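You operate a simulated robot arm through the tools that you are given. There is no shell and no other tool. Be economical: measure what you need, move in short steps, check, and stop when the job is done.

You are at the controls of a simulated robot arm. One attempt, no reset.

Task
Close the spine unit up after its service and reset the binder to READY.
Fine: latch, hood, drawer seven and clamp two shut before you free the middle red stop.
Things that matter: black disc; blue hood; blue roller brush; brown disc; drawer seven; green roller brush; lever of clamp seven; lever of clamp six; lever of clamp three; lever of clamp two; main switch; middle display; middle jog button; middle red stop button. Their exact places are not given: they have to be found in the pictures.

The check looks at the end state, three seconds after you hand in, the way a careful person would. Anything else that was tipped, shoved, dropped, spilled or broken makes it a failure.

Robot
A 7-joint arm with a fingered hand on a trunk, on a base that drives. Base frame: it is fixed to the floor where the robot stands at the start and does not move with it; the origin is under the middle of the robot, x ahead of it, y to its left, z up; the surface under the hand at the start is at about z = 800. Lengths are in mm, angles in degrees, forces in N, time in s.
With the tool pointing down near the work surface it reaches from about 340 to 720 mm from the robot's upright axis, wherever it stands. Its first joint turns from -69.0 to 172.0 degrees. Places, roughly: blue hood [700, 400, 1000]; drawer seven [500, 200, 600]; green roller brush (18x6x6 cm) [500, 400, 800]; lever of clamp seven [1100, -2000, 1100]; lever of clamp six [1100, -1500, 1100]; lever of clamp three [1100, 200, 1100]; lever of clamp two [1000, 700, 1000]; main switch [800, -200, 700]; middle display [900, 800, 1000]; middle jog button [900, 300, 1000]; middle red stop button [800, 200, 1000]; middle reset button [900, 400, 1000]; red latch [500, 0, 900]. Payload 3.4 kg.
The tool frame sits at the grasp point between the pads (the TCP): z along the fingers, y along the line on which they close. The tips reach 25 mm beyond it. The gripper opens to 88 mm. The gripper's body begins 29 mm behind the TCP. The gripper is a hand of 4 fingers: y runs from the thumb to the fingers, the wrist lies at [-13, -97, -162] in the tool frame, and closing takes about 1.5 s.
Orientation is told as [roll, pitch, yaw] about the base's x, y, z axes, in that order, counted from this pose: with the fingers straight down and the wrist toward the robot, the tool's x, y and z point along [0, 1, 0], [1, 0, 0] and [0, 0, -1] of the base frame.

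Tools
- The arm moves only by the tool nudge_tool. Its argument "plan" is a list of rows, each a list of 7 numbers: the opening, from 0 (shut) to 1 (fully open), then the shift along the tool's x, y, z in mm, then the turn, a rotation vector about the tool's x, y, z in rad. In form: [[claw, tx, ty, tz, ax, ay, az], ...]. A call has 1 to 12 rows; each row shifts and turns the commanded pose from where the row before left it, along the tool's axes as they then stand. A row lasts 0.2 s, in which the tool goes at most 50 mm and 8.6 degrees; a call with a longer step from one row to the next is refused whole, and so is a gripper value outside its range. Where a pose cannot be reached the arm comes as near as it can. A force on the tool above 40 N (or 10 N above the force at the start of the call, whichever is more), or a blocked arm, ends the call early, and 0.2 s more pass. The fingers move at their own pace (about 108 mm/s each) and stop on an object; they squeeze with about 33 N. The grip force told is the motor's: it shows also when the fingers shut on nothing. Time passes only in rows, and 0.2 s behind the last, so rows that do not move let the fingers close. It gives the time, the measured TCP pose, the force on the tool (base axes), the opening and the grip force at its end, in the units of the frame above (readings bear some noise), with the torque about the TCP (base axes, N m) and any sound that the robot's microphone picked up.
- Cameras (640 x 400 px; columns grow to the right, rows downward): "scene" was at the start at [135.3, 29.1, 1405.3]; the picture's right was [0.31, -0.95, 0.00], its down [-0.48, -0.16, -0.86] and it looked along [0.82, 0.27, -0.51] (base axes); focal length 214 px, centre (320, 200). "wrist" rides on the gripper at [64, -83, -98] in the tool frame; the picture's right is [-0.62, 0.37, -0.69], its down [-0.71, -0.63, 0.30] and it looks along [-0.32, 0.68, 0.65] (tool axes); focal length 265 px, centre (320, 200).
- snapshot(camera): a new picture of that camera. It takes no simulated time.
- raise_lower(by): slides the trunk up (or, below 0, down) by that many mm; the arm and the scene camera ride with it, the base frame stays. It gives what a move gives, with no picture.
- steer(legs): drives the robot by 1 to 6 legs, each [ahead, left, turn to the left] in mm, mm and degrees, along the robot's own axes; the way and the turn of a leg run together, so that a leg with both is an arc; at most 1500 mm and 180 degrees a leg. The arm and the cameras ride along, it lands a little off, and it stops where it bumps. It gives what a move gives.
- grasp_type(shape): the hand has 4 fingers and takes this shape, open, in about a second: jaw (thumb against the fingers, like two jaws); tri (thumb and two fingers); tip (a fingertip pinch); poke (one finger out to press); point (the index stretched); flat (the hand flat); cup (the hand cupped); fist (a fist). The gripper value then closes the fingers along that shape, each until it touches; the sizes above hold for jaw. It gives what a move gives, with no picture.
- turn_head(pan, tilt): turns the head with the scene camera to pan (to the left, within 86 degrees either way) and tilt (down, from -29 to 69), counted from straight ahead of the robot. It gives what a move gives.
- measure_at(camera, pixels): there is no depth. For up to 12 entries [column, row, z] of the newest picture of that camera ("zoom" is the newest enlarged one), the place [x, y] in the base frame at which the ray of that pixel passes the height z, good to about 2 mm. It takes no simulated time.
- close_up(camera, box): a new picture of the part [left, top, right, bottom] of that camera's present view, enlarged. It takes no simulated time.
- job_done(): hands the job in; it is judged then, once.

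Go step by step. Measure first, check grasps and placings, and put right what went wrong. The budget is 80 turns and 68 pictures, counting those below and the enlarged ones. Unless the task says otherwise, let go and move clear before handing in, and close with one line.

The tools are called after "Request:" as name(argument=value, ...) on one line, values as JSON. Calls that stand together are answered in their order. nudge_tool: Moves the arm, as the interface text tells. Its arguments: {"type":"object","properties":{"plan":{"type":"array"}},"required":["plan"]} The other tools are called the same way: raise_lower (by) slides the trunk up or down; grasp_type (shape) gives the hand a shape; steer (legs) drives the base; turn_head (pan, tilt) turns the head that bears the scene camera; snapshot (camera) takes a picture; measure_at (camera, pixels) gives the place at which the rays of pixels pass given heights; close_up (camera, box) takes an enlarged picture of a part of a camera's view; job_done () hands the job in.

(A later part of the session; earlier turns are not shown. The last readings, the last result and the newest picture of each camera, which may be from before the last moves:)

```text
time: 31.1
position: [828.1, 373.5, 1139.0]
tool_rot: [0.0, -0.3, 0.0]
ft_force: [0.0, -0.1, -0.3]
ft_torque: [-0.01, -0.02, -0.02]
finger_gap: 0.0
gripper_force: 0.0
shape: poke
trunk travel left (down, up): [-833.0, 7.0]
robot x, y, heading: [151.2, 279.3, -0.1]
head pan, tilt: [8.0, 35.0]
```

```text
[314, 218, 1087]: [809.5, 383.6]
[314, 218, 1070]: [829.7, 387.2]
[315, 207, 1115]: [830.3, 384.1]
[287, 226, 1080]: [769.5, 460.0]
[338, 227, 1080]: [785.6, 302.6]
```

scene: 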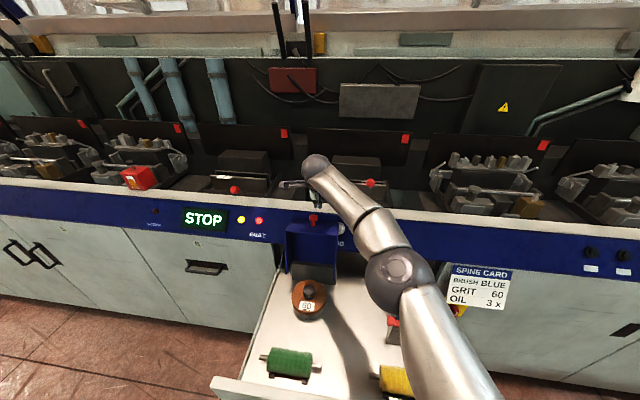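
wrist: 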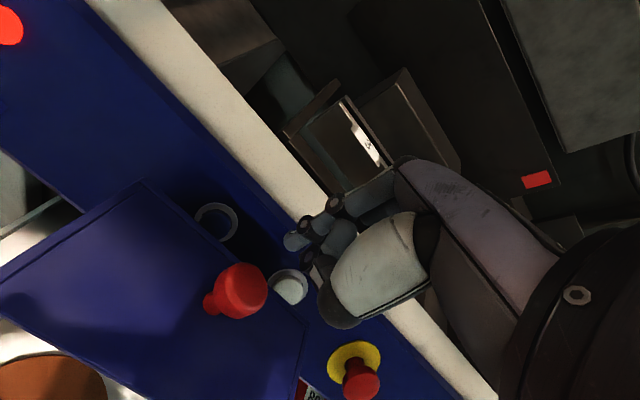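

Knob head ≈(804,380,1087), fingertip ≈(830,382,1115). Step 12 further back, lower 45, then pull toward the robot.

Request:
nudge_tool(plan=[[1, 0, 12, 0, 0, 0, 0], [1, 0, 2, 15, 0, 0, 0], [1, 0, 0, 15, 0, 0, 0], [1, 0, 0, 15, 0, 0, 0], [1, 0, -10, 0, 0, 0, 0], [1, 0, -14, 0, 0, 0, 0], [1, 0, -14, 0, 0, 0, 0], [1, 0, -14, 0, 0, 0, 0], [1, 0, -14, 0, 0, 0, 0], [1, 0, 0, 0, 0, 0, 0]])

Request:
snapshot(camera="wrist")

```text
time: 33.3
position: [767.7, 368.7, 1089.8]
tool_rot: [0.1, -0.1, -0.1]
ft_force: [-0.2, 0.2, -0.2]
ft_torque: [0.01, -0.02, -0.03]
finger_gap: 0.1
gripper_force: 0.0
shape: poke
out of reach, approached as far as the arm can: row 1
trunk travel left (down, up): [-833.0, 7.0]
robot x, y, heading: [151.8, 277.6, 0.2]
head pan, tilt: [8.0, 35.0]
```

```text
29 pictures are left
```

wrist: 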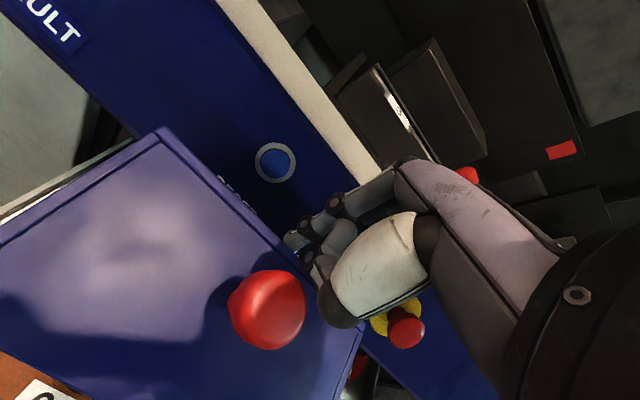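

The hood is rotating with the pull. Continue pulling to x≈715 and look.

Request:
nudge_tool(plan=[[1, 8, -13, 0, 0, 0, 0], [1, 0, -14, 0, 0, 0, 0], [1, 0, -14, 0, 0, 0, 0], [1, 0, -14, 0, 0, 0, 0], [1, 0, 0, 0, 0, 0, 0]])

Request:
close_up(camera="scene", box=[250, 180, 390, 320])

```text
time: 34.5
position: [712.4, 374.7, 1087.1]
tool_rot: [0.1, -0.2, -0.1]
ft_force: [-0.1, -0.3, 0.0]
ft_torque: [0.01, -0.01, 0.02]
finger_gap: 0.0
gripper_force: 0.1
shape: poke
trunk travel left (down, up): [-833.0, 7.0]
robot x, y, heading: [154.9, 278.1, -0.1]
head pan, tilt: [8.0, 35.0]
```

```text
2.86 times, centred on (320, 250) of scene
```

zoom: 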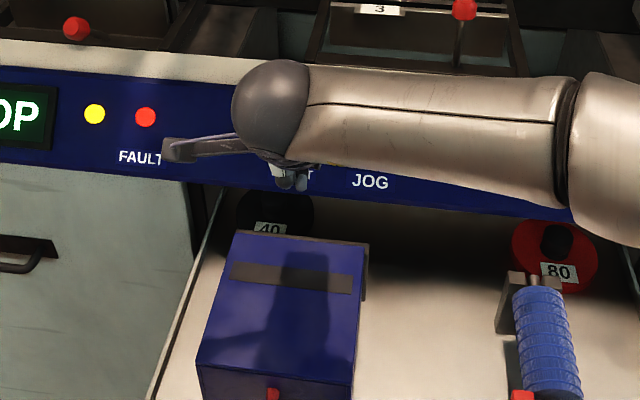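

The hood dropped closed over the disc. I'll check its seat by gently pressing on the roof.

Request:
nudge_tool(plan=[[1, 5, -25, 10, 0, 0, 0], [1, 5, -25, 20, 0, 0, 0], [1, 0, 0, 30, 0, 0, 0], [1, 0, 0, 30, 0, 0, 0], [1, 0, 0, 10, 0, 0, 0], [1, 0, 0, 0, 0, 0, 0]])

Request:
snapshot(camera="wrist")

Request:
close_up(camera="scene", box=[250, 200, 390, 300])

```text
time: 35.9
position: [662.0, 385.8, 987.8]
tool_rot: [0.1, -0.2, -0.1]
ft_force: [0.1, -0.2, 0.1]
ft_torque: [-0.03, 0.02, 0.0]
finger_gap: 0.0
gripper_force: 0.0
shape: poke
trunk travel left (down, up): [-833.0, 7.0]
robot x, y, heading: [150.7, 276.1, 0.1]
head pan, tilt: [8.0, 35.0]
```

```text
27 pictures are left
```

wrist: 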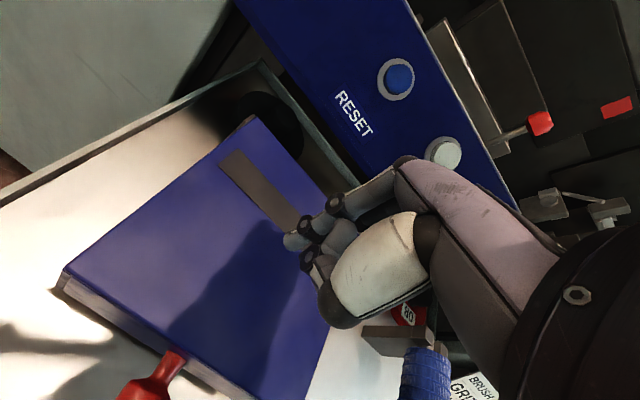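

```text
4.00 times, centred on (320, 250) of scene
```

zoom: 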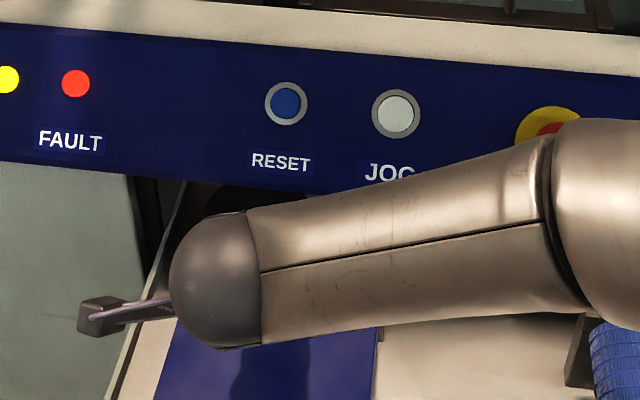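

Request:
nudge_tool(plan=[[1, 0, 0, 8, 0, 0, 0], [1, 0, 0, 8, 0, 0, 0], [1, 0, 0, 6, 0, 0, 0], [1, 0, 0, 0, 0, 0, 0]])

```text
time: 36.9
position: [663.2, 385.4, 966.3]
tool_rot: [0.1, -0.2, -0.1]
ft_force: [0.3, 0.4, -0.2]
ft_torque: [0.0, 0.0, -0.03]
finger_gap: 0.0
gripper_force: 0.0
shape: poke
trunk travel left (down, up): [-833.0, 7.0]
robot x, y, heading: [150.6, 277.0, 0.0]
head pan, tilt: [8.0, 35.0]
```

Request:
nudge_tool(plan=[[1, 0, 0, 5, 0, 0, 0], [1, 0, 0, 5, 0, 0, 0], [1, 0, 0, 4, 0, 0, 0], [1, 0, 0, 4, 0, 0, 0], [1, 0, 0, 4, 0, 0, 0], [1, 0, 0, 0, 0, 0, 0]])

```text
time: 38.3
position: [662.1, 385.2, 946.7]
tool_rot: [0.2, -0.4, -0.1]
ft_force: [4.1, 2.2, 16.7]
ft_torque: [-0.11, -0.07, 0.04]
finger_gap: 0.2
gripper_force: 0.0
shape: poke
trunk travel left (down, up): [-833.0, 7.0]
robot x, y, heading: [153.0, 279.8, 0.3]
head pan, tilt: [8.0, 35.0]
```

Contact is solid at roof z≈923, so the hood is shut. Now I'll rise, form a fist, back the base off, and get a view of the drawer front.

Request:
nudge_tool(plan=[[1, 0, 0, -30, 0, 0, 0], [1, 0, 0, -40, 0, 0, 0], [1, -30, -20, -10, 0, 0, 0], [1, -30, -20, 0, 0, 0, 0], [1, -30, -20, 0, 0, 0, 0]])

Request:
steer(legs=[[-260, 0, 0]])

Request:
grasp_type(shape="fist")

Request:
turn_head(pan=5, tilt=45)

Request:
snapshot(camera="scene")

```text
time: 39.5
position: [602.9, 295.6, 1024.4]
tool_rot: [0.1, -0.2, -0.1]
ft_force: [0.0, -0.3, 0.1]
ft_torque: [0.01, 0.0, 0.04]
finger_gap: 0.0
gripper_force: 0.1
shape: poke
trunk travel left (down, up): [-833.0, 7.0]
robot x, y, heading: [151.4, 276.9, -0.0]
head pan, tilt: [8.0, 35.0]
```

```text
time: 41.4
position: [337.5, 295.1, 1023.8]
tool_rot: [0.1, -0.1, -0.4]
ft_force: [-0.5, 0.1, 0.6]
ft_torque: [0.0, -0.05, -0.04]
finger_gap: 0.0
gripper_force: 0.1
shape: poke
trunk travel left (down, up): [-833.0, 7.0]
robot x, y, heading: [-113.6, 275.4, -0.1]
head pan, tilt: [8.0, 35.0]
```

```text
time: 42.3
position: [337.4, 295.4, 1023.0]
tool_rot: [0.1, -0.2, -0.4]
ft_force: [-0.3, 0.2, 0.6]
ft_torque: [0.02, -0.02, 0.02]
finger_gap: 0.1
gripper_force: 0.1
shape: fist
trunk travel left (down, up): [-833.0, 7.0]
robot x, y, heading: [-114.9, 277.5, 0.1]
head pan, tilt: [8.0, 35.0]
```

```text
time: 43.0
position: [337.7, 295.7, 1024.5]
tool_rot: [0.1, -0.1, -0.4]
ft_force: [0.4, -0.3, 0.3]
ft_torque: [-0.02, 0.0, 0.01]
finger_gap: 0.0
gripper_force: 0.0
shape: fist
trunk travel left (down, up): [-833.0, 7.0]
robot x, y, heading: [-113.8, 277.0, -0.4]
head pan, tilt: [5.0, 45.0]
```

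```text
25 pictures are left
```

scene: 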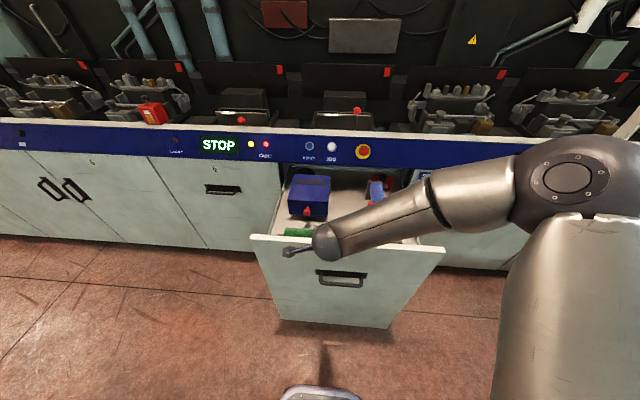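

Request:
measure_at(camera="scene", pixels=[[250, 237, 850], [445, 249, 850], [250, 237, 870], [445, 249, 870], [342, 286, 640], [342, 271, 680], [215, 170, 850], [215, 170, 900], [280, 320, 100], [320, 390, 50], [222, 188, 700], [222, 188, 750]])

Request:
raise_lower(by=-275)

```text
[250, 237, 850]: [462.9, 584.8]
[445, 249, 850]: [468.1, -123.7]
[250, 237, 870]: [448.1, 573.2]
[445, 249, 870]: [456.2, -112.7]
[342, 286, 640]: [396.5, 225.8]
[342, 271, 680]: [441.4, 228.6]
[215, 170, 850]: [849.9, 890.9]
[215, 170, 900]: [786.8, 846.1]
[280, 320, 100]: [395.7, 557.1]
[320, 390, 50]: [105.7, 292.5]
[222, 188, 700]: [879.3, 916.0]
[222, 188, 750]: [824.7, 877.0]
```

```text
time: 45.8
position: [336.0, 296.1, 750.4]
tool_rot: [0.1, -0.2, -0.4]
ft_force: [-1.4, 1.8, 1.2]
ft_torque: [0.01, -0.01, 0.03]
finger_gap: 0.0
gripper_force: 0.1
shape: fist
trunk travel left (down, up): [-558.0, 282.0]
robot x, y, heading: [-115.8, 277.5, -0.2]
head pan, tilt: [5.0, 45.0]
```

Drawer front centre is y≈229. Align the fist at z≈750 above the handle and push ahead slowly.

Request:
nudge_tool(plan=[[1, -34, 0, 0, 0, 0, 0], [1, -34, 0, 0, 0, 0, 0], [1, 0, 15, 0, 0, 0, 0], [1, 0, 15, 0, 0, 0, 0], [1, 0, 15, 0, 0, 0, 0], [1, 0, 15, 0, 0, 0, 0], [1, 0, 15, 0, 0, 0, 0], [1, 0, 15, 0, 0, 0, 0], [1, 0, 15, 0, 0, 0, 0], [1, 0, 15, 0, 0, 0, 0], [1, 0, 15, 0, 0, 0, 0], [1, 0, 0, 0, 0, 0, 0]])

Request:
snapshot(camera="scene")

```text
time: 48.4
position: [472.5, 227.2, 750.6]
tool_rot: [0.1, -0.2, -0.4]
ft_force: [1.7, -1.0, 4.1]
ft_torque: [0.09, -0.01, 0.01]
finger_gap: 0.0
gripper_force: 0.1
shape: fist
trunk travel left (down, up): [-558.0, 282.0]
robot x, y, heading: [-112.2, 282.2, -0.4]
head pan, tilt: [5.0, 45.0]
```

```text
24 pictures are left
```

scene: 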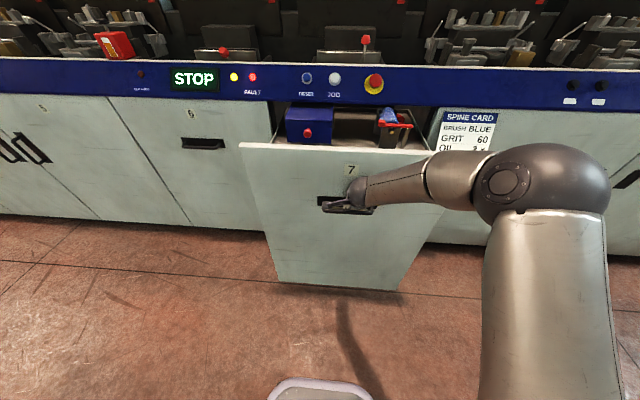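

The drawer slides easily. I'll drive ahead 230 while pushing, then finish with the arm.

Request:
steer(legs=[[120, 0, 0], [110, 0, 0]])

Request:
snapshot(camera="scene")

```text
time: 50.1
position: [618.7, 226.6, 748.5]
tool_rot: [0.2, 0.4, -0.2]
ft_force: [-1.7, -1.0, 8.1]
ft_torque: [0.09, -0.15, -0.01]
finger_gap: 80.8
gripper_force: 0.0
shape: fist
trunk travel left (down, up): [-558.0, 282.0]
robot x, y, heading: [33.8, 280.4, -0.3]
head pan, tilt: [5.0, 45.0]
stopped in leg 2: the force on the tool passed its limit at 140 N (the readings are from after the stop); the commanded pose is now the measured one
```

```text
23 pictures are left
```

scene: 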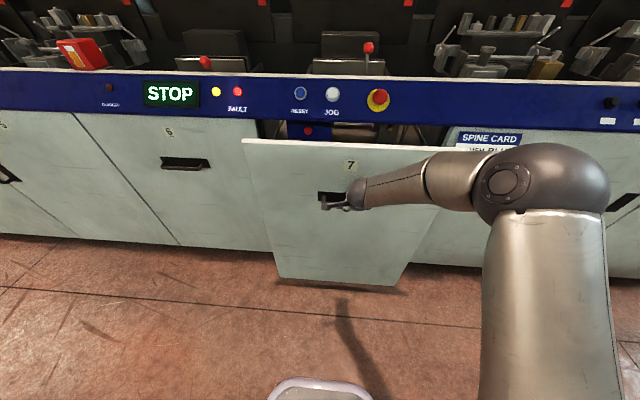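

A 140 N spike stopped the drive; I'll look into the gap before pushing again.

Request:
close_up(camera="scene", box=[240, 80, 460, 220])

Request:
snapshot(camera="wrist")

```text
2.86 times, centred on (350, 150) of scene
```

zoom: 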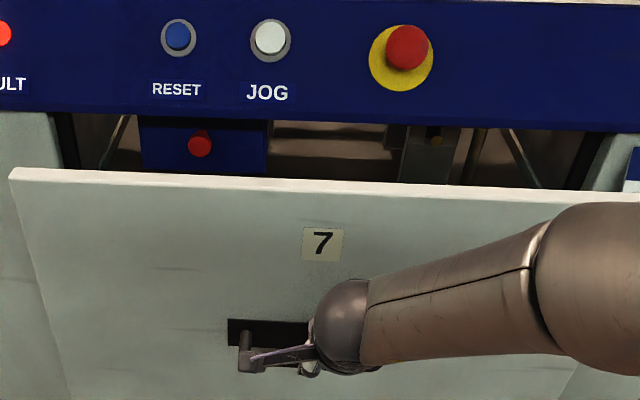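

```text
21 pictures are left
```

wrist: 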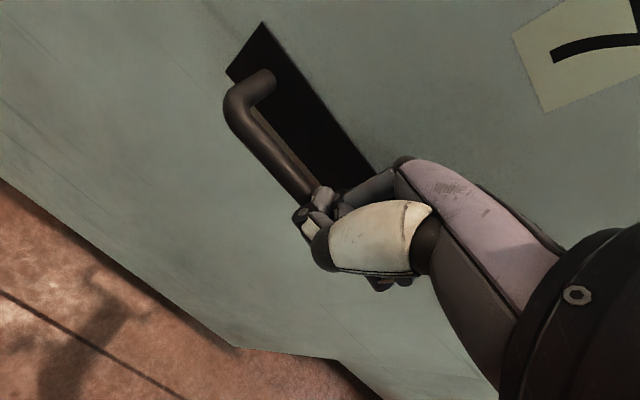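

The fingers ended up against the handle. I'll retract, raise above the handle, drive closer and push with the arm under force watch.

Request:
nudge_tool(plan=[[1, 0, -20, 0, 0, 0, 0], [1, 0, -30, 0, 0, 0, 0], [1, 0, -30, -20, 0, 0, 0], [1, 0, -30, -20, 0, 0, 0], [1, 0, -25, -10, 0, 0, 0], [1, 0, 0, 0, 0, 0, 0]])

Request:
grasp_type(shape="fist")

Request:
steer(legs=[[110, 0, 0]])

Request:
snapshot(camera="wrist")

```text
time: 51.5
position: [485.0, 228.5, 797.0]
tool_rot: [0.1, 0.6, -0.4]
ft_force: [-1.3, -0.5, -0.4]
ft_torque: [0.0, 0.01, 0.0]
finger_gap: 0.0
gripper_force: 0.1
shape: fist
trunk travel left (down, up): [-558.0, 282.0]
robot x, y, heading: [37.4, 278.5, -0.3]
head pan, tilt: [5.0, 45.0]
```

```text
time: 52.4
position: [484.4, 227.7, 796.3]
tool_rot: [0.0, 0.5, -0.3]
ft_force: [0.2, -0.8, 0.6]
ft_torque: [-0.03, 0.02, 0.01]
finger_gap: 0.0
gripper_force: 0.1
shape: fist
trunk travel left (down, up): [-558.0, 282.0]
robot x, y, heading: [35.6, 278.8, -0.0]
head pan, tilt: [5.0, 45.0]
```

```text
time: 53.6
position: [594.5, 228.1, 796.7]
tool_rot: [0.1, 0.6, -0.2]
ft_force: [-0.4, -0.1, -0.3]
ft_torque: [-0.01, 0.01, 0.0]
finger_gap: 0.0
gripper_force: 0.1
shape: fist
trunk travel left (down, up): [-558.0, 282.0]
robot x, y, heading: [147.7, 276.2, -0.2]
head pan, tilt: [5.0, 45.0]
```

```text
20 pictures are left
```

wrist: 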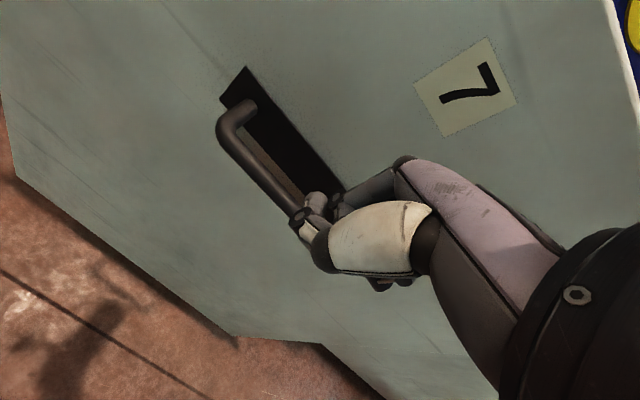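

Fist is clear of the handle now. Pushing with the arm.

Request:
nudge_tool(plan=[[1, 0, 15, 0, 0, 0, 0], [1, 0, 15, 0, 0, 0, 0], [1, 0, 15, 0, 0, 0, 0], [1, 0, 15, 0, 0, 0, 0], [1, 0, 15, 0, 0, 0, 0], [1, 0, 15, 0, 0, 0, 0], [1, 0, 15, 0, 0, 0, 0], [1, 0, 15, 0, 0, 0, 0], [1, 0, 0, 0, 0, 0, 0]])

Request:
close_up(camera="scene", box=[200, 60, 480, 240])

```text
time: 55.6
position: [714.4, 229.0, 796.3]
tool_rot: [0.0, 0.4, -0.2]
ft_force: [-0.9, -0.2, 0.7]
ft_torque: [0.04, -0.02, -0.02]
finger_gap: 0.0
gripper_force: 0.0
shape: fist
trunk travel left (down, up): [-558.0, 282.0]
robot x, y, heading: [139.6, 276.7, -0.2]
head pan, tilt: [5.0, 45.0]
```

```text
2.22 times, centred on (340, 150) of scene
```

zoom: 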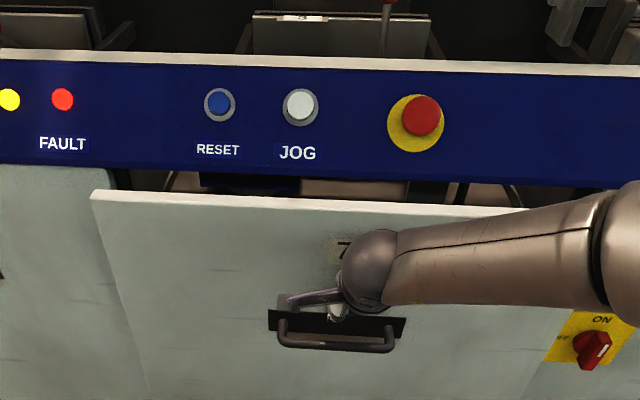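

Request:
nudge_tool(plan=[[1, 0, 14, 0, 0, 0, 0], [1, 0, 14, 0, 0, 0, 0], [1, 0, 14, 0, 0, 0, 0], [1, 0, 14, 0, 0, 0, 0], [1, 0, 14, 0, 0, 0, 0], [1, 0, 12, 0, 0, 0, 0], [1, 0, 10, 0, 0, 0, 0], [1, 0, 10, 0, 0, 0, 0], [1, 0, 8, 0, 0, 0, 0], [1, 0, 8, 0, 0, 0, 0], [1, 0, 0, 0, 0, 0, 0]])

Request:
snapshot(camera="scene")

```text
time: 57.3
position: [799.2, 228.3, 793.2]
tool_rot: [0.0, 1.2, -0.1]
ft_force: [-24.9, -2.9, 4.9]
ft_torque: [0.09, -1.44, -0.27]
finger_gap: 0.0
gripper_force: 0.1
shape: fist
trunk travel left (down, up): [-558.0, 282.0]
robot x, y, heading: [145.1, 275.2, -0.5]
head pan, tilt: [5.0, 45.0]
stopped in row 8: the force on the tool passed its limit at 48 N (the readings are from after the stop); the commanded pose is now the measured one
```

```text
18 pictures are left
```

scene: 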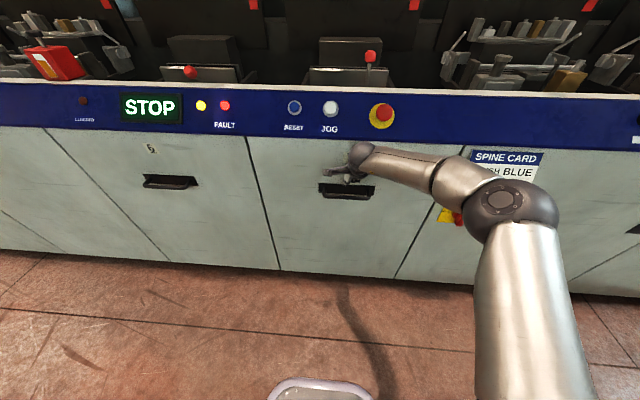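

Drawer seven is flush. Retract, raise, and drive left to clamp two.

Request:
nudge_tool(plan=[[1, 0, -20, 0, 0, 0, 0], [1, 0, -40, 0, 0, 0, 0], [1, 0, -40, 0, 0, 0, 0], [1, 0, -40, 0, 0, 0, 0], [1, 0, -40, 0, 0, 0, 0], [1, 0, -20, 0, 0, 0, 0]])

Request:
raise_lower(by=275)

Request:
steer(legs=[[0, 470, 0], [150, 0, 0]])

Request:
turn_head(pan=5, tilt=35)

Request:
snapshot(camera="scene")

Request:
snapshot(camera="wrist")

```text
time: 58.7
position: [603.5, 228.4, 791.9]
tool_rot: [-0.1, 1.3, -0.2]
ft_force: [-0.6, -0.5, -0.2]
ft_torque: [0.0, 0.01, -0.02]
finger_gap: 0.3
gripper_force: 0.1
shape: fist
trunk travel left (down, up): [-558.0, 282.0]
robot x, y, heading: [143.6, 276.4, -0.4]
head pan, tilt: [5.0, 45.0]
```

```text
time: 61.5
position: [605.1, 227.9, 1066.6]
tool_rot: [-0.2, 1.3, -0.2]
ft_force: [-0.6, -0.3, -0.4]
ft_torque: [-0.03, -0.01, 0.0]
finger_gap: 0.0
gripper_force: 0.1
shape: fist
trunk travel left (down, up): [-833.0, 7.0]
robot x, y, heading: [148.3, 279.0, -0.4]
head pan, tilt: [5.0, 45.0]
```

```text
time: 65.3
position: [754.0, 707.0, 1067.1]
tool_rot: [-0.1, 1.3, 0.1]
ft_force: [1.1, -0.3, -0.5]
ft_torque: [-0.03, 0.01, -0.02]
finger_gap: 0.0
gripper_force: 0.0
shape: fist
trunk travel left (down, up): [-833.0, 7.0]
robot x, y, heading: [296.2, 754.6, 0.0]
head pan, tilt: [5.0, 45.0]
```

```text
time: 66.0
position: [754.5, 706.7, 1066.6]
tool_rot: [-0.2, 1.3, 0.0]
ft_force: [0.2, 0.1, 1.0]
ft_torque: [0.02, 0.01, -0.02]
finger_gap: 0.0
gripper_force: 0.1
shape: fist
trunk travel left (down, up): [-833.0, 7.0]
robot x, y, heading: [298.4, 752.3, 0.1]
head pan, tilt: [5.0, 35.0]
```

```text
17 pictures are left
```

scene: 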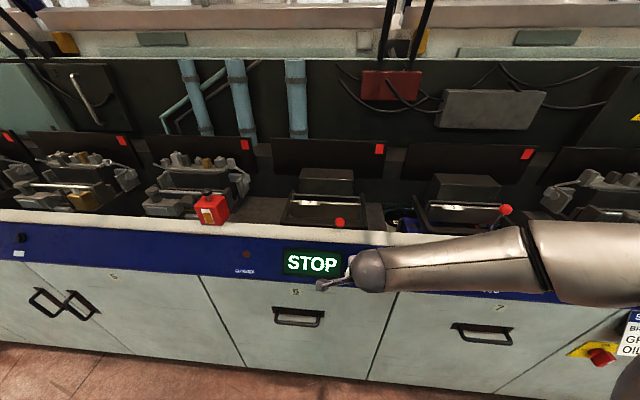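

```text
16 pictures are left
```

wrist: 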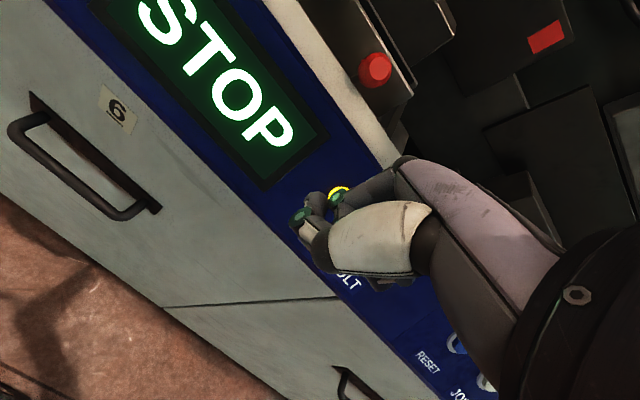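

Request:
close_up(camera="scene", box=[270, 150, 550, 250])

Request:
measure_at(camera="scene", pixels=[[340, 222, 1050], [340, 222, 1100], [506, 209, 1050], [506, 209, 1100], [364, 228, 1040], [284, 224, 1040], [364, 206, 1090], [290, 196, 1110]])

Request:
measure_at(camera="wrist", pixels=[[374, 70, 1050], [374, 70, 1100], [412, 92, 1090], [410, 115, 1040], [392, 150, 1040]])

```text
2.29 times, centred on (410, 200) of scene
```

zoom: 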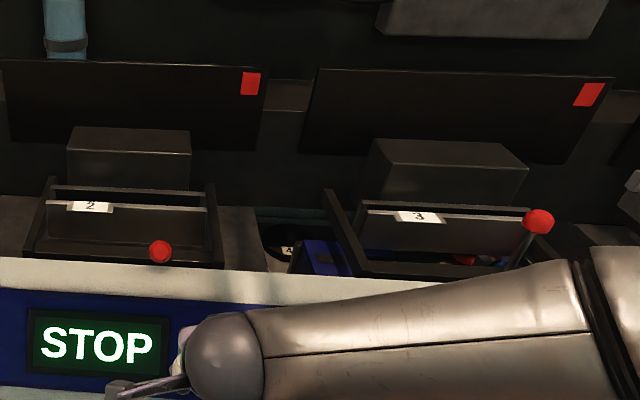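

```text
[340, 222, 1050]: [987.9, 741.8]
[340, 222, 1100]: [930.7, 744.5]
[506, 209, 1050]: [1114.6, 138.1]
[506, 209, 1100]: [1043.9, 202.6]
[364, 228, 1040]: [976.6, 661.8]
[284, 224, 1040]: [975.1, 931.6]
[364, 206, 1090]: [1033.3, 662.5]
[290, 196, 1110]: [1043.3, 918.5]
```

```text
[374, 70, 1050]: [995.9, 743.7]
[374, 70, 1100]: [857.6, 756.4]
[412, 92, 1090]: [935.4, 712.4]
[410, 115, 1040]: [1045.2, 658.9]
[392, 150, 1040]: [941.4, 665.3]
```

Clamp two's lever ball is at ≈(982,742,1055), lowered toward me; clamp three's stands upright at (1052,191,1091). I'll raise, open the jaw, drive closer and yaw the hand 90° so it can grip the ball sideways.

Request:
nudge_tool(plan=[[1, 0, -10, -35, 0, 0, 0], [1, 0, -10, -40, 0, 0, 0], [1, 0, 0, -40, 0, 0, 0]])

Request:
grasp_type(shape="jaw")

Request:
steer(legs=[[170, 0, 0]])

Request:
nudge_tool(plan=[[1, 0, 0, 0, 0, -0.022, -0.14], [1, 0, 0, 0, 0, 0, -0.14], [1, 0, 0, 0, 0, 0, -0.14], [1, 0, 0, 0, 0, 0, -0.14], [1, 0, 0, 0, 0, 0, -0.14], [1, 0, 0, 0, 0, 0, -0.14], [1, 0, 0, 0, 0, 0, -0.14], [1, 0, 0, 0, 0, 0, -0.14], [1, 0, 0, 0, 0, 0, -0.14], [1, 0, 0, 0, 0, 0, -0.14], [1, 0, 0, 0, 0, 0, -0.14], [1, 0, 0, 0, 0, 0, 0]])

```text
time: 66.8
position: [738.5, 707.5, 1181.1]
tool_rot: [-0.1, 1.3, 0.2]
ft_force: [-0.3, -0.1, 0.4]
ft_torque: [0.01, 0.04, -0.01]
finger_gap: 0.0
gripper_force: 0.1
shape: fist
trunk travel left (down, up): [-833.0, 7.0]
robot x, y, heading: [298.5, 753.1, 0.0]
head pan, tilt: [5.0, 35.0]
```

```text
time: 67.7
position: [737.6, 705.9, 1180.7]
tool_rot: [-0.1, 1.2, 0.1]
ft_force: [-0.4, 0.7, 0.0]
ft_torque: [0.0, 0.01, 0.02]
finger_gap: 87.7
gripper_force: 0.0
shape: jaw
trunk travel left (down, up): [-833.0, 7.0]
robot x, y, heading: [292.5, 752.8, 0.2]
head pan, tilt: [5.0, 35.0]
```

```text
time: 69.2
position: [909.4, 707.8, 1181.9]
tool_rot: [0.0, 1.4, 0.2]
ft_force: [0.4, 0.3, 0.3]
ft_torque: [0.01, -0.02, 0.03]
finger_gap: 87.8
gripper_force: 0.1
shape: jaw
trunk travel left (down, up): [-833.0, 7.0]
robot x, y, heading: [463.5, 753.0, 0.2]
head pan, tilt: [5.0, 35.0]
```

```text
time: 71.8
position: [792.7, 784.9, 1180.0]
tool_rot: [-0.1, 4.6, 85.3]
ft_force: [-0.5, -0.3, -0.4]
ft_torque: [0.01, 0.02, -0.02]
finger_gap: 87.7
gripper_force: 0.1
shape: jaw
out of reach, approached as far as the arm can: row 7, 8, 9, 10, 11
trunk travel left (down, up): [-833.0, 7.0]
robot x, y, heading: [466.3, 752.4, 0.3]
head pan, tilt: [5.0, 35.0]
```

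Orientation reached but the position shifted to (793,785). Lower and move out toward the ball.

Request:
nudge_tool(plan=[[1, 0, 0, 25, 0, 0, 0], [1, 0, 0, 25, 0, 0, 0], [1, -40, -8, 0, 0, 0, 0], [1, -40, -8, 0, 0, 0, 0], [1, -40, -8, 0, 0, 0, 0], [1, -40, -8, 0, 0, 0, 0], [1, -25, -8, 0, 0, 0, 0], [1, 0, 0, 0, 0, 0, 0]])

Request:
snapshot(camera="wrist")

```text
time: 73.6
position: [801.3, 778.9, 1215.0]
tool_rot: [-0.2, 4.8, 85.1]
ft_force: [0.0, -0.6, -0.3]
ft_torque: [0.0, -0.02, 0.01]
finger_gap: 87.8
gripper_force: 0.2
shape: jaw
out of reach, approached as far as the arm can: row 1, 2, 3, 4, 5, 6, 7
trunk travel left (down, up): [-833.0, 7.0]
robot x, y, heading: [464.6, 756.1, 0.2]
head pan, tilt: [5.0, 35.0]
```

```text
14 pictures are left
```

wrist: 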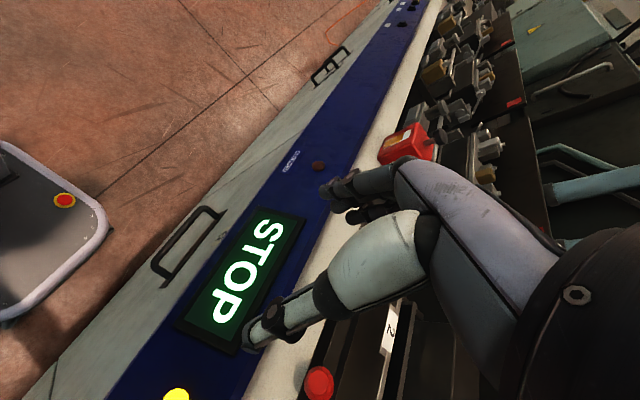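

That orientation is kinematically poor. I'll return to yaw 0 and instead pitch the fingers forward ~40° so the lever shaft lies along the fingers.

Request:
nudge_tool(plan=[[1, 0, 0, 0, 0, 0, 0.14], [1, 0, 0, 0, 0, 0, 0.14], [1, 0, 0, 0, 0, 0, 0.14], [1, 0, 0, 0, 0, 0, 0.14], [1, 0, 0, 0, 0, 0, 0.14], [1, 0, 0, 0, 0, 0, 0.14], [1, 0, 0, 0, 0, 0, 0.14], [1, 0, 0, 0, 0, 0, 0.14], [1, 0, 0, 0, 0, 0, 0.14], [1, 0, 0, 0, 0, 0, 0.14], [1, 0, 0, 0, 0, 0, 0.08], [1, 0, 0, 0, 0, 0, 0]])

Request:
nudge_tool(plan=[[1, 0, 0, 0, -0.13, 0, 0], [1, 0, 0, 0, -0.13, 0, 0], [1, 0, 0, 0, -0.13, 0, 0], [1, 0, 0, 0, -0.13, 0, 0], [1, 0, 0, 0, -0.13, 0, 0], [1, 0, 0, 0, 0, 0, 0]])

```text
time: 76.2
position: [800.8, 779.8, 1214.9]
tool_rot: [-4.7, 0.2, 0.4]
ft_force: [-0.2, -0.3, -0.1]
ft_torque: [0.0, -0.03, 0.02]
finger_gap: 87.8
gripper_force: 0.1
shape: jaw
trunk travel left (down, up): [-833.0, 7.0]
robot x, y, heading: [463.8, 753.0, 0.0]
head pan, tilt: [5.0, 35.0]
```

```text
time: 77.6
position: [807.8, 795.8, 1223.0]
tool_rot: [-5.8, -36.9, 4.1]
ft_force: [0.3, -0.7, -1.0]
ft_torque: [0.0, 0.0, 0.02]
finger_gap: 87.5
gripper_force: 0.1
shape: jaw
out of reach, approached as far as the arm can: row 4, 5
trunk travel left (down, up): [-833.0, 7.0]
robot x, y, heading: [466.9, 756.1, -0.1]
head pan, tilt: [5.0, 35.0]
```

Pitch −37° works. Fix the roll/yaw and go to a pre-grasp point in front of and above the ball.

Request:
nudge_tool(plan=[[0.5, -13, 9, 39, 0, 0.038, 0.116], [0.5, -13, 9, 39, 0, 0, 0], [0.5, -13, 9, 39, 0, 0, 0], [0.5, -13, 9, 35, 0, 0, 0], [0.5, 0, 0, 0, 0, 0, 0]])

Request:
snapshot(camera="wrist")

Request:
close_up(camera="scene", box=[240, 160, 440, 300])

```text
time: 78.8
position: [927.9, 738.9, 1123.3]
tool_rot: [1.3, -37.2, -4.2]
ft_force: [0.5, -0.5, -0.9]
ft_torque: [0.02, -0.01, -0.02]
finger_gap: 44.3
gripper_force: 0.0
shape: jaw
trunk travel left (down, up): [-833.0, 7.0]
robot x, y, heading: [464.7, 752.9, 0.3]
head pan, tilt: [5.0, 35.0]
```

```text
13 pictures are left
```

wrist: 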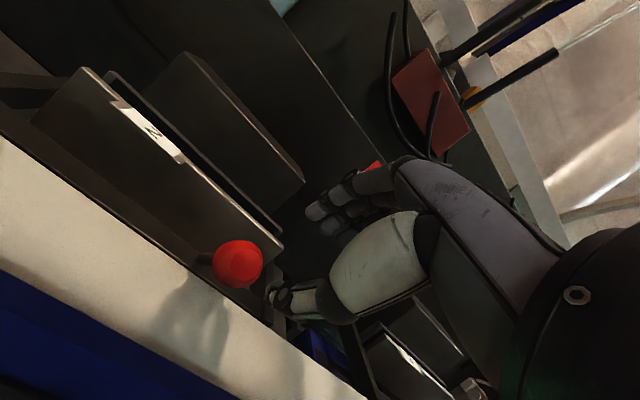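

```text
2.86 times, centred on (340, 230) of scene
```

zoom: 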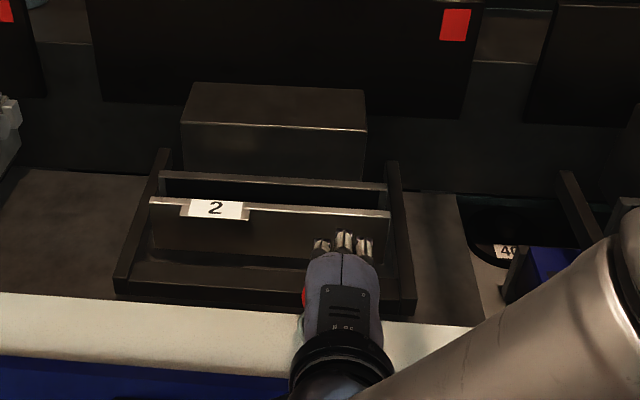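

Request:
measure_at(camera="wrist", pixels=[[238, 264, 1055], [238, 264, 1065], [238, 264, 1045], [202, 256, 1045], [100, 235, 1040], [230, 315, 1040], [130, 330, 1040], [250, 352, 1040]])

```text
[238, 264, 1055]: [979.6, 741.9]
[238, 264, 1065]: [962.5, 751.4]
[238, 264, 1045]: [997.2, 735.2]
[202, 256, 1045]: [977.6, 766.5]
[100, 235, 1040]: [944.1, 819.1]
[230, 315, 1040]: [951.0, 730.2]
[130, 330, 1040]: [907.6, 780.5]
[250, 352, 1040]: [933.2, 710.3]
```

Ball confirmed at (980,742,1055), directly along the tool axis about 66 mm on. Approach gently with the jaw half open.

Request:
nudge_tool(plan=[[0.5, 2, 0, 15, 0, 0, 0.03], [0.5, 2, 0, 15, 0, 0, 0], [0.5, 2, 0, 12, 0, 0, 0], [0.5, 0, 0, 8, 0, 0, 0], [0.5, 0, 0, 8, 0, 0, 0], [0.5, 0, 0, 6, 0, 0, 0], [0.5, 0, 0, 0, 0, 0, 0]])

Request:
snapshot(camera="wrist")

```text
time: 80.4
position: [966.3, 742.7, 1072.8]
tool_rot: [2.6, -37.1, -6.3]
ft_force: [0.2, -0.4, -0.4]
ft_torque: [0.01, 0.03, -0.01]
finger_gap: 44.1
gripper_force: 0.2
shape: jaw
trunk travel left (down, up): [-833.0, 7.0]
robot x, y, heading: [464.7, 751.5, -0.1]
head pan, tilt: [5.0, 35.0]
```

```text
11 pictures are left
```

wrist: 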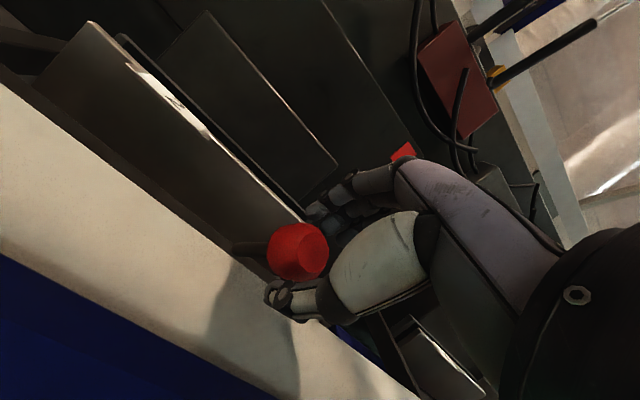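

The ball is between thumb (285,300) and fingers (315,215). Advance 4 mm and close.

Request:
nudge_tool(plan=[[0.5, 0, 0, 4, 0, 0, 0], [0.1, 0, 0, 0, 0, 0, 0], [0, 0, 0, 0, 0, 0, 0], [0, 0, 0, 0, 0, 0, 0], [0, 0, 0, 0, 0, 0, 0], [0, 0, 0, 0, 0, 0, 0]])

```text
time: 81.8
position: [967.5, 745.4, 1069.9]
tool_rot: [2.6, -37.1, -6.3]
ft_force: [0.7, -0.5, 1.0]
ft_torque: [0.01, -0.2, 0.03]
finger_gap: 26.3
gripper_force: 33.1
shape: jaw
trunk travel left (down, up): [-833.0, 7.0]
robot x, y, heading: [467.9, 756.1, 0.2]
head pan, tilt: [5.0, 35.0]
```

Gripped at 26 mm. Lift the lever along its arc while pitching back toward vertical – first half.

Request:
nudge_tool(plan=[[0, 0, 7.9, -2.8, 0.05, 0, 0], [0, 0, 7.9, -2.8, 0.05, 0, 0], [0, 0, 7.5, -2.4, 0.05, 0, 0], [0, 0, 7.5, -2.4, 0.05, 0, 0], [0, 0, 8.1, -1.5, 0.05, 0, 0], [0, 0, 8.1, -1.5, 0.05, 0, 0], [0, 0, 0, 0, 0, 0, 0]])

Request:
close_up(camera="wrist", box=[160, 130, 420, 340])

```text
time: 83.4
position: [1005.7, 742.1, 1101.3]
tool_rot: [2.0, -19.5, -5.4]
ft_force: [6.5, 8.8, -21.6]
ft_torque: [0.06, 0.26, 0.13]
finger_gap: 25.3
gripper_force: 33.3
shape: jaw
trunk travel left (down, up): [-833.0, 7.0]
robot x, y, heading: [465.3, 749.6, -0.1]
head pan, tilt: [5.0, 35.0]
```

```text
1.90 times, centred on (290, 235) of wrist
```

zoom: 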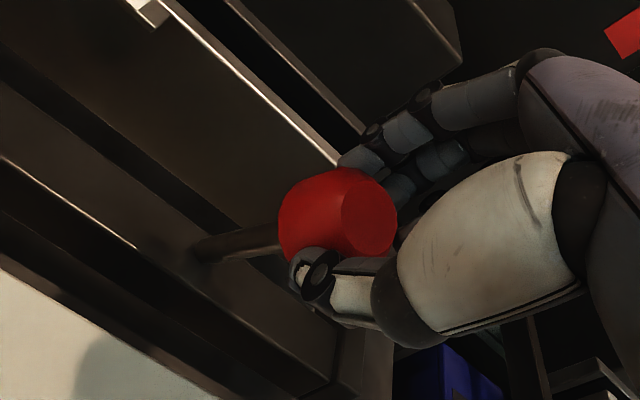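

The lever follows; the force (−22 N in z) says the arc is flatter than assumed. Continue mainly ahead.

Request:
nudge_tool(plan=[[0, 0, 9, 5, 0.05, 0, 0], [0, 0, 9.5, 4, 0.05, 0, 0], [0, 0, 10, 2.5, 0.05, 0, 0], [0, 0, 10, 2, 0.05, 0, 0], [0, 0, 0, 0, 0, 0, 0]])

```text
time: 84.6
position: [1037.9, 740.0, 1105.7]
tool_rot: [2.0, -9.1, -4.9]
ft_force: [-3.3, 13.6, 23.2]
ft_torque: [0.28, 0.24, 0.28]
finger_gap: 30.1
gripper_force: 32.9
shape: jaw
trunk travel left (down, up): [-833.0, 7.0]
robot x, y, heading: [465.0, 754.1, 0.1]
head pan, tilt: [5.0, 35.0]
```

Request:
nudge_tool(plan=[[0, 2, 6, -3, 0, 0, 0], [0, 2, 6, -1, 0, 0, 0], [0, 0, 5, 0, 0, 0, 0], [0, 0, 0, 0, 0, 0, 0]])

Request:
snapshot(camera="wrist")

```text
time: 85.6
position: [1052.5, 739.9, 1110.7]
tool_rot: [1.9, -8.7, -5.0]
ft_force: [-22.3, 7.7, 2.3]
ft_torque: [0.21, 1.16, 0.18]
finger_gap: 27.9
gripper_force: 32.9
shape: jaw
trunk travel left (down, up): [-833.0, 7.0]
robot x, y, heading: [463.9, 755.8, 0.2]
head pan, tilt: [5.0, 35.0]
```

```text
9 pictures are left
```

wrist: 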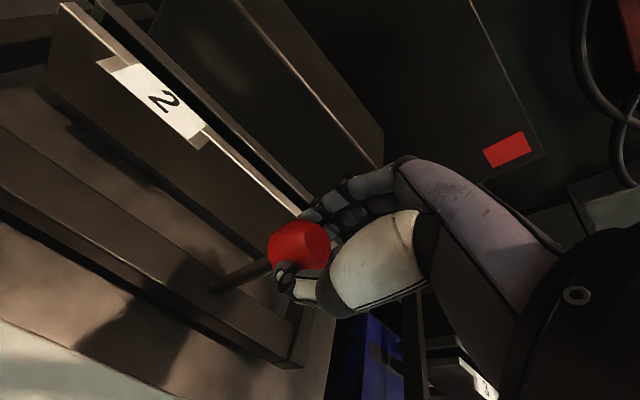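

Ball is at ≈(1055,740,1095) with 22 N resistance – matching clamp three upright. Release and rise.

Request:
nudge_tool(plan=[[0.5, 0, -2, 0, 0, 0, 0], [0.5, 0, 0, 0, 0, 0, 0], [0.5, 0, 0, 0, 0, 0, 0], [0.5, 0, 0, -20, 0, 0, 0], [0.5, 0, 0, -30, 0, 0, 0], [0.5, 0, -20, -30, 0, 0, 0], [0.5, 0, -40, 0, 0, 0, 0], [0.5, 0, -40, 0, 0, 0, 0], [0.5, 0, -40, 0, 0, 0, 0], [0.5, 0, -40, 0, 0, 0, 0], [0.5, 0, -40, 0, 0, 0, 0]])

Request:
close_up(camera="scene", box=[200, 120, 560, 345])

```text
time: 88.0
position: [827.6, 756.2, 1154.1]
tool_rot: [2.1, -8.5, -5.1]
ft_force: [-0.4, -0.2, 0.6]
ft_torque: [0.0, -0.03, 0.02]
finger_gap: 44.0
gripper_force: 0.0
shape: jaw
trunk travel left (down, up): [-833.0, 7.0]
robot x, y, heading: [465.5, 751.2, 0.1]
head pan, tilt: [5.0, 35.0]
```

```text
1.78 times, centred on (380, 232) of scene
```

zoom: 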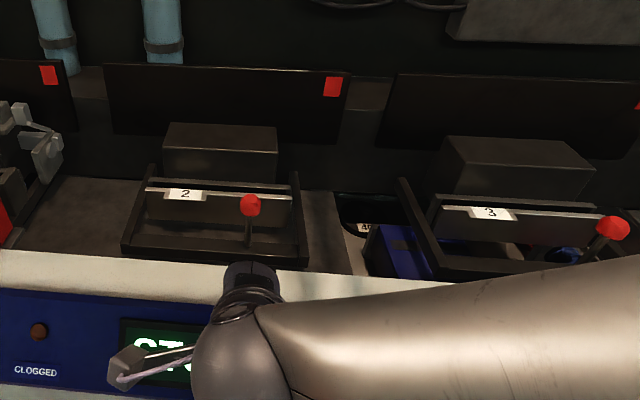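

Clamp two is shut (lever upright, plate tight). Now back off and drive right to the red stop, pitching the hand forward.

Request:
steer(legs=[[-190, 0, 0], [0, -540, 0]])

Request:
nudge_tool(plan=[[0.8, 0, 0, 20, -0.14, 0, 0], [0.8, 0, 0, 10, -0.14, 0, 0], [0.8, 0, 0, 0, -0.14, 0, 0], [0.8, 0, -10, 0, -0.14, 0, 0], [0.8, 0, -20, 0, -0.14, 0, 0], [0.8, 0, -20, 0, -0.14, 0, 0], [0.8, 0, -20, 0, -0.14, 0, 0], [0.8, 0, -20, 0, -0.14, 0, 0], [0.8, 0, -20, 0, -0.14, 0, 0], [0.8, 0, -20, 0, -0.14, 0, 0], [0.8, 0, 0, 0, 0, 0, 0]])

```text
time: 92.2
position: [641.6, 228.8, 1153.1]
tool_rot: [2.1, -8.5, -4.9]
ft_force: [-0.1, 0.5, -0.1]
ft_torque: [0.04, 0.01, 0.0]
finger_gap: 44.1
gripper_force: 0.1
shape: jaw
trunk travel left (down, up): [-833.0, 7.0]
robot x, y, heading: [276.9, 221.7, 0.3]
head pan, tilt: [5.0, 35.0]
```

```text
time: 94.8
position: [765.5, 215.5, 1228.6]
tool_rot: [75.7, -83.2, -83.3]
ft_force: [0.1, -0.2, -0.4]
ft_torque: [0.02, 0.01, 0.0]
finger_gap: 70.4
gripper_force: 0.1
shape: jaw
out of reach, approached as far as the arm can: row 1, 2, 3, 4, 7, 8, 9, 10
trunk travel left (down, up): [-833.0, 7.0]
robot x, y, heading: [279.7, 222.2, 0.5]
head pan, tilt: [5.0, 35.0]
stopped in row 11: the arm was blocked; the commanded pose is now the measured one
```

The tool now points ahead (≈7° to the right). I'll lower with the trunk, straighten, and look at the red stop through the wrist camera.

Request:
raise_lower(by=-230)

Request:
nudge_tool(plan=[[0.8, -20, 0, -10, 0, 0.13, 0], [0.8, -20, 0, -10, 0, 0, -0.117], [0.8, -15, 0, 0, 0, 0, 0], [0.8, 0, 0, 0, 0, 0, 0]])

Request:
snapshot(camera="wrist")

```text
time: 97.2
position: [765.7, 215.0, 997.0]
tool_rot: [76.0, -83.3, -83.3]
ft_force: [0.2, 0.2, -1.6]
ft_torque: [0.0, -0.01, -0.01]
finger_gap: 70.2
gripper_force: 0.1
shape: jaw
trunk travel left (down, up): [-603.0, 237.0]
robot x, y, heading: [277.2, 226.8, 0.5]
head pan, tilt: [5.0, 35.0]
```

```text
time: 98.2
position: [747.7, 150.6, 1008.4]
tool_rot: [88.7, -86.9, -90.0]
ft_force: [-1.0, 0.2, -0.3]
ft_torque: [0.0, -0.02, 0.0]
finger_gap: 70.2
gripper_force: 0.2
shape: jaw
out of reach, approached as far as the arm can: row 3
trunk travel left (down, up): [-603.0, 237.0]
robot x, y, heading: [279.0, 224.6, 0.5]
head pan, tilt: [5.0, 35.0]
```

```text
7 pictures are left
```

wrist: 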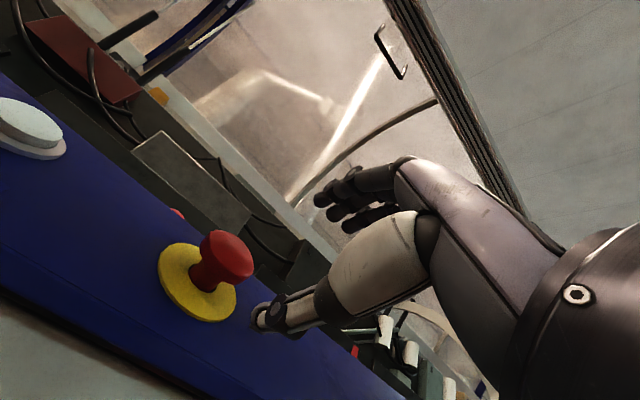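

Request:
measure_at(camera="wrist", pixels=[[232, 253, 995], [232, 253, 1000], [232, 253, 1005], [198, 282, 995], [198, 282, 1000], [198, 282, 990], [35, 127, 1000]])

```text
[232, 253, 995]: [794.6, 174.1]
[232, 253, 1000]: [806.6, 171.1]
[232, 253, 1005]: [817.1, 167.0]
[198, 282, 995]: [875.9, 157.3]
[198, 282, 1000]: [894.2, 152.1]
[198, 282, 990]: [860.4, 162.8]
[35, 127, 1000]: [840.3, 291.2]
```

Head is around (820,164,1000). Align and approach half-way, then check.

Request:
nudge_tool(plan=[[0.8, 13, -7, 15, 0, 0, 0], [0.8, 0, 0, 20, 0, 0, 0], [0.8, 0, 0, 0, 0, 0, 0]])

Request:
snapshot(camera="wrist")

```text
time: 99.0
position: [783.3, 161.5, 999.7]
tool_rot: [84.1, -87.3, -85.7]
ft_force: [0.9, -1.1, 0.6]
ft_torque: [0.02, 0.0, -0.02]
finger_gap: 70.5
gripper_force: 0.1
shape: jaw
trunk travel left (down, up): [-603.0, 237.0]
robot x, y, heading: [278.9, 223.2, 0.3]
head pan, tilt: [5.0, 35.0]
```

```text
6 pictures are left
```

wrist: 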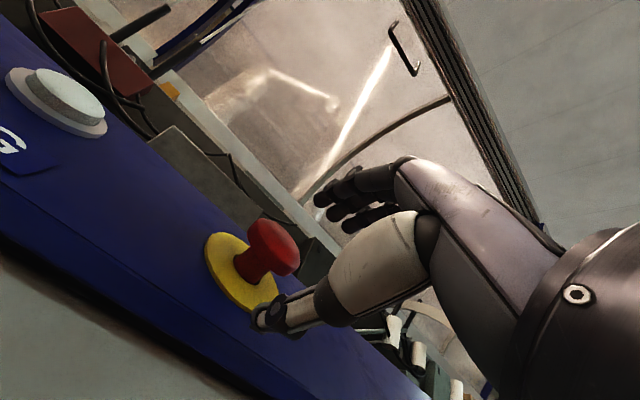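

Head lies ~53 mm ahead and ~8 mm above the axis. Advance and close on it.

Request:
nudge_tool(plan=[[0.8, 0, 8, 12, 0, 0, 0], [0.8, 0, 0, 15, 0, 0, 0], [0.8, 0, 0, 14, 0, 0, 0], [0.8, 0, 0, 0, 0, 0, 0], [0.3, 0, 0, 0, 0, 0, 0], [0, 0, 0, 0, 0, 0, 0], [0, 0, 0, 0, 0, 0, 0], [0, 0, 0, 0, 0, 0, 0]])

Request:
close_up(camera="wrist", box=[160, 130, 420, 340])

```text
time: 100.8
position: [820.6, 170.9, 999.7]
tool_rot: [32.6, -89.3, -32.9]
ft_force: [-0.5, 3.8, 7.3]
ft_torque: [-0.25, -0.89, -0.14]
finger_gap: 30.8
gripper_force: 33.3
shape: jaw
trunk travel left (down, up): [-603.0, 237.0]
robot x, y, heading: [280.2, 223.5, -0.2]
head pan, tilt: [5.0, 35.0]
```

```text
1.90 times, centred on (290, 235) of wrist
```

zoom: 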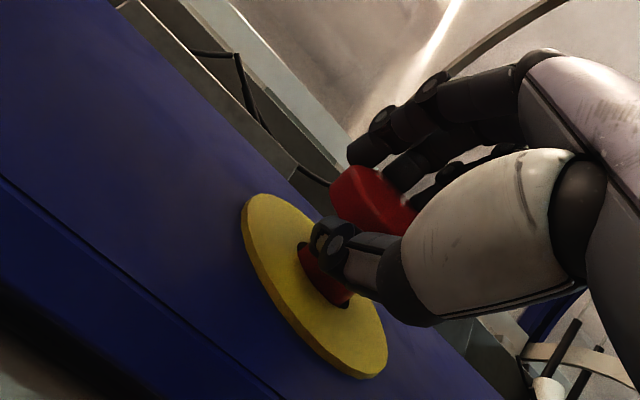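

The head is gripped. Twist clockwise in steps.

Request:
nudge_tool(plan=[[0, 0, 0, 0, 0, 0, 0.12], [0, 0, 0, 0, 0, 0, 0.12], [0, 0, 0, 0, 0, 0, 0.12], [0, 0, 0, 0, 0, 0, 0.12], [0, 0, 0, 0, 0, 0, 0.12], [0, 0, 0, 0, 0, 0, 0]])

Request:
snapshot(camera="scene")

```text
time: 102.2
position: [819.8, 183.5, 998.8]
tool_rot: [89.3, -56.1, -88.8]
ft_force: [14.2, 17.2, 27.3]
ft_torque: [-1.56, -1.21, 0.16]
finger_gap: 30.2
gripper_force: 33.1
shape: jaw
trunk travel left (down, up): [-603.0, 237.0]
robot x, y, heading: [276.4, 223.9, 0.2]
head pan, tilt: [5.0, 35.0]
```

```text
4 pictures are left
```

scene: 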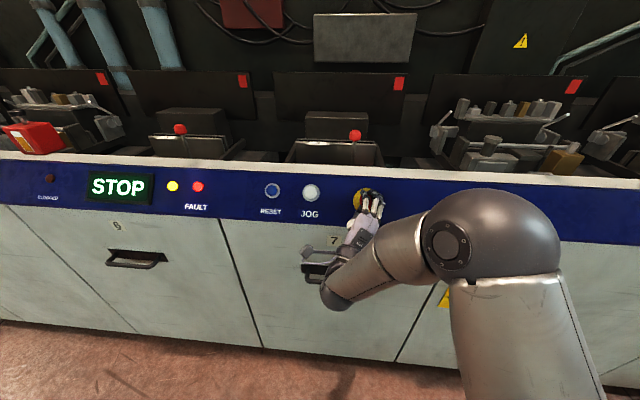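

About 33° turned against −1.6 N·m with no change yet. Continue twisting.

Request:
nudge_tool(plan=[[0, 0, 0, 0, 0, 0, 0.12], [0, 0, 0, 0, 0, 0, 0.12], [0, 0, 0, 0, 0, 0, 0.12], [0, 0, 0, 0, 0, 0, 0.12], [0, 0, 0, 0, 0, 0, 0]])

```text
time: 103.1
position: [819.0, 184.5, 1007.1]
tool_rot: [91.1, -34.4, -89.4]
ft_force: [4.5, 11.7, 20.1]
ft_torque: [-1.32, -1.32, 0.13]
finger_gap: 27.2
gripper_force: 32.9
shape: jaw
trunk travel left (down, up): [-603.0, 237.0]
robot x, y, heading: [278.2, 219.0, 0.4]
head pan, tilt: [5.0, 35.0]
stopped in row 4: the force on the tool passed its limit at 48 N (the readings are from after the stop); the commanded pose is now the measured one
```

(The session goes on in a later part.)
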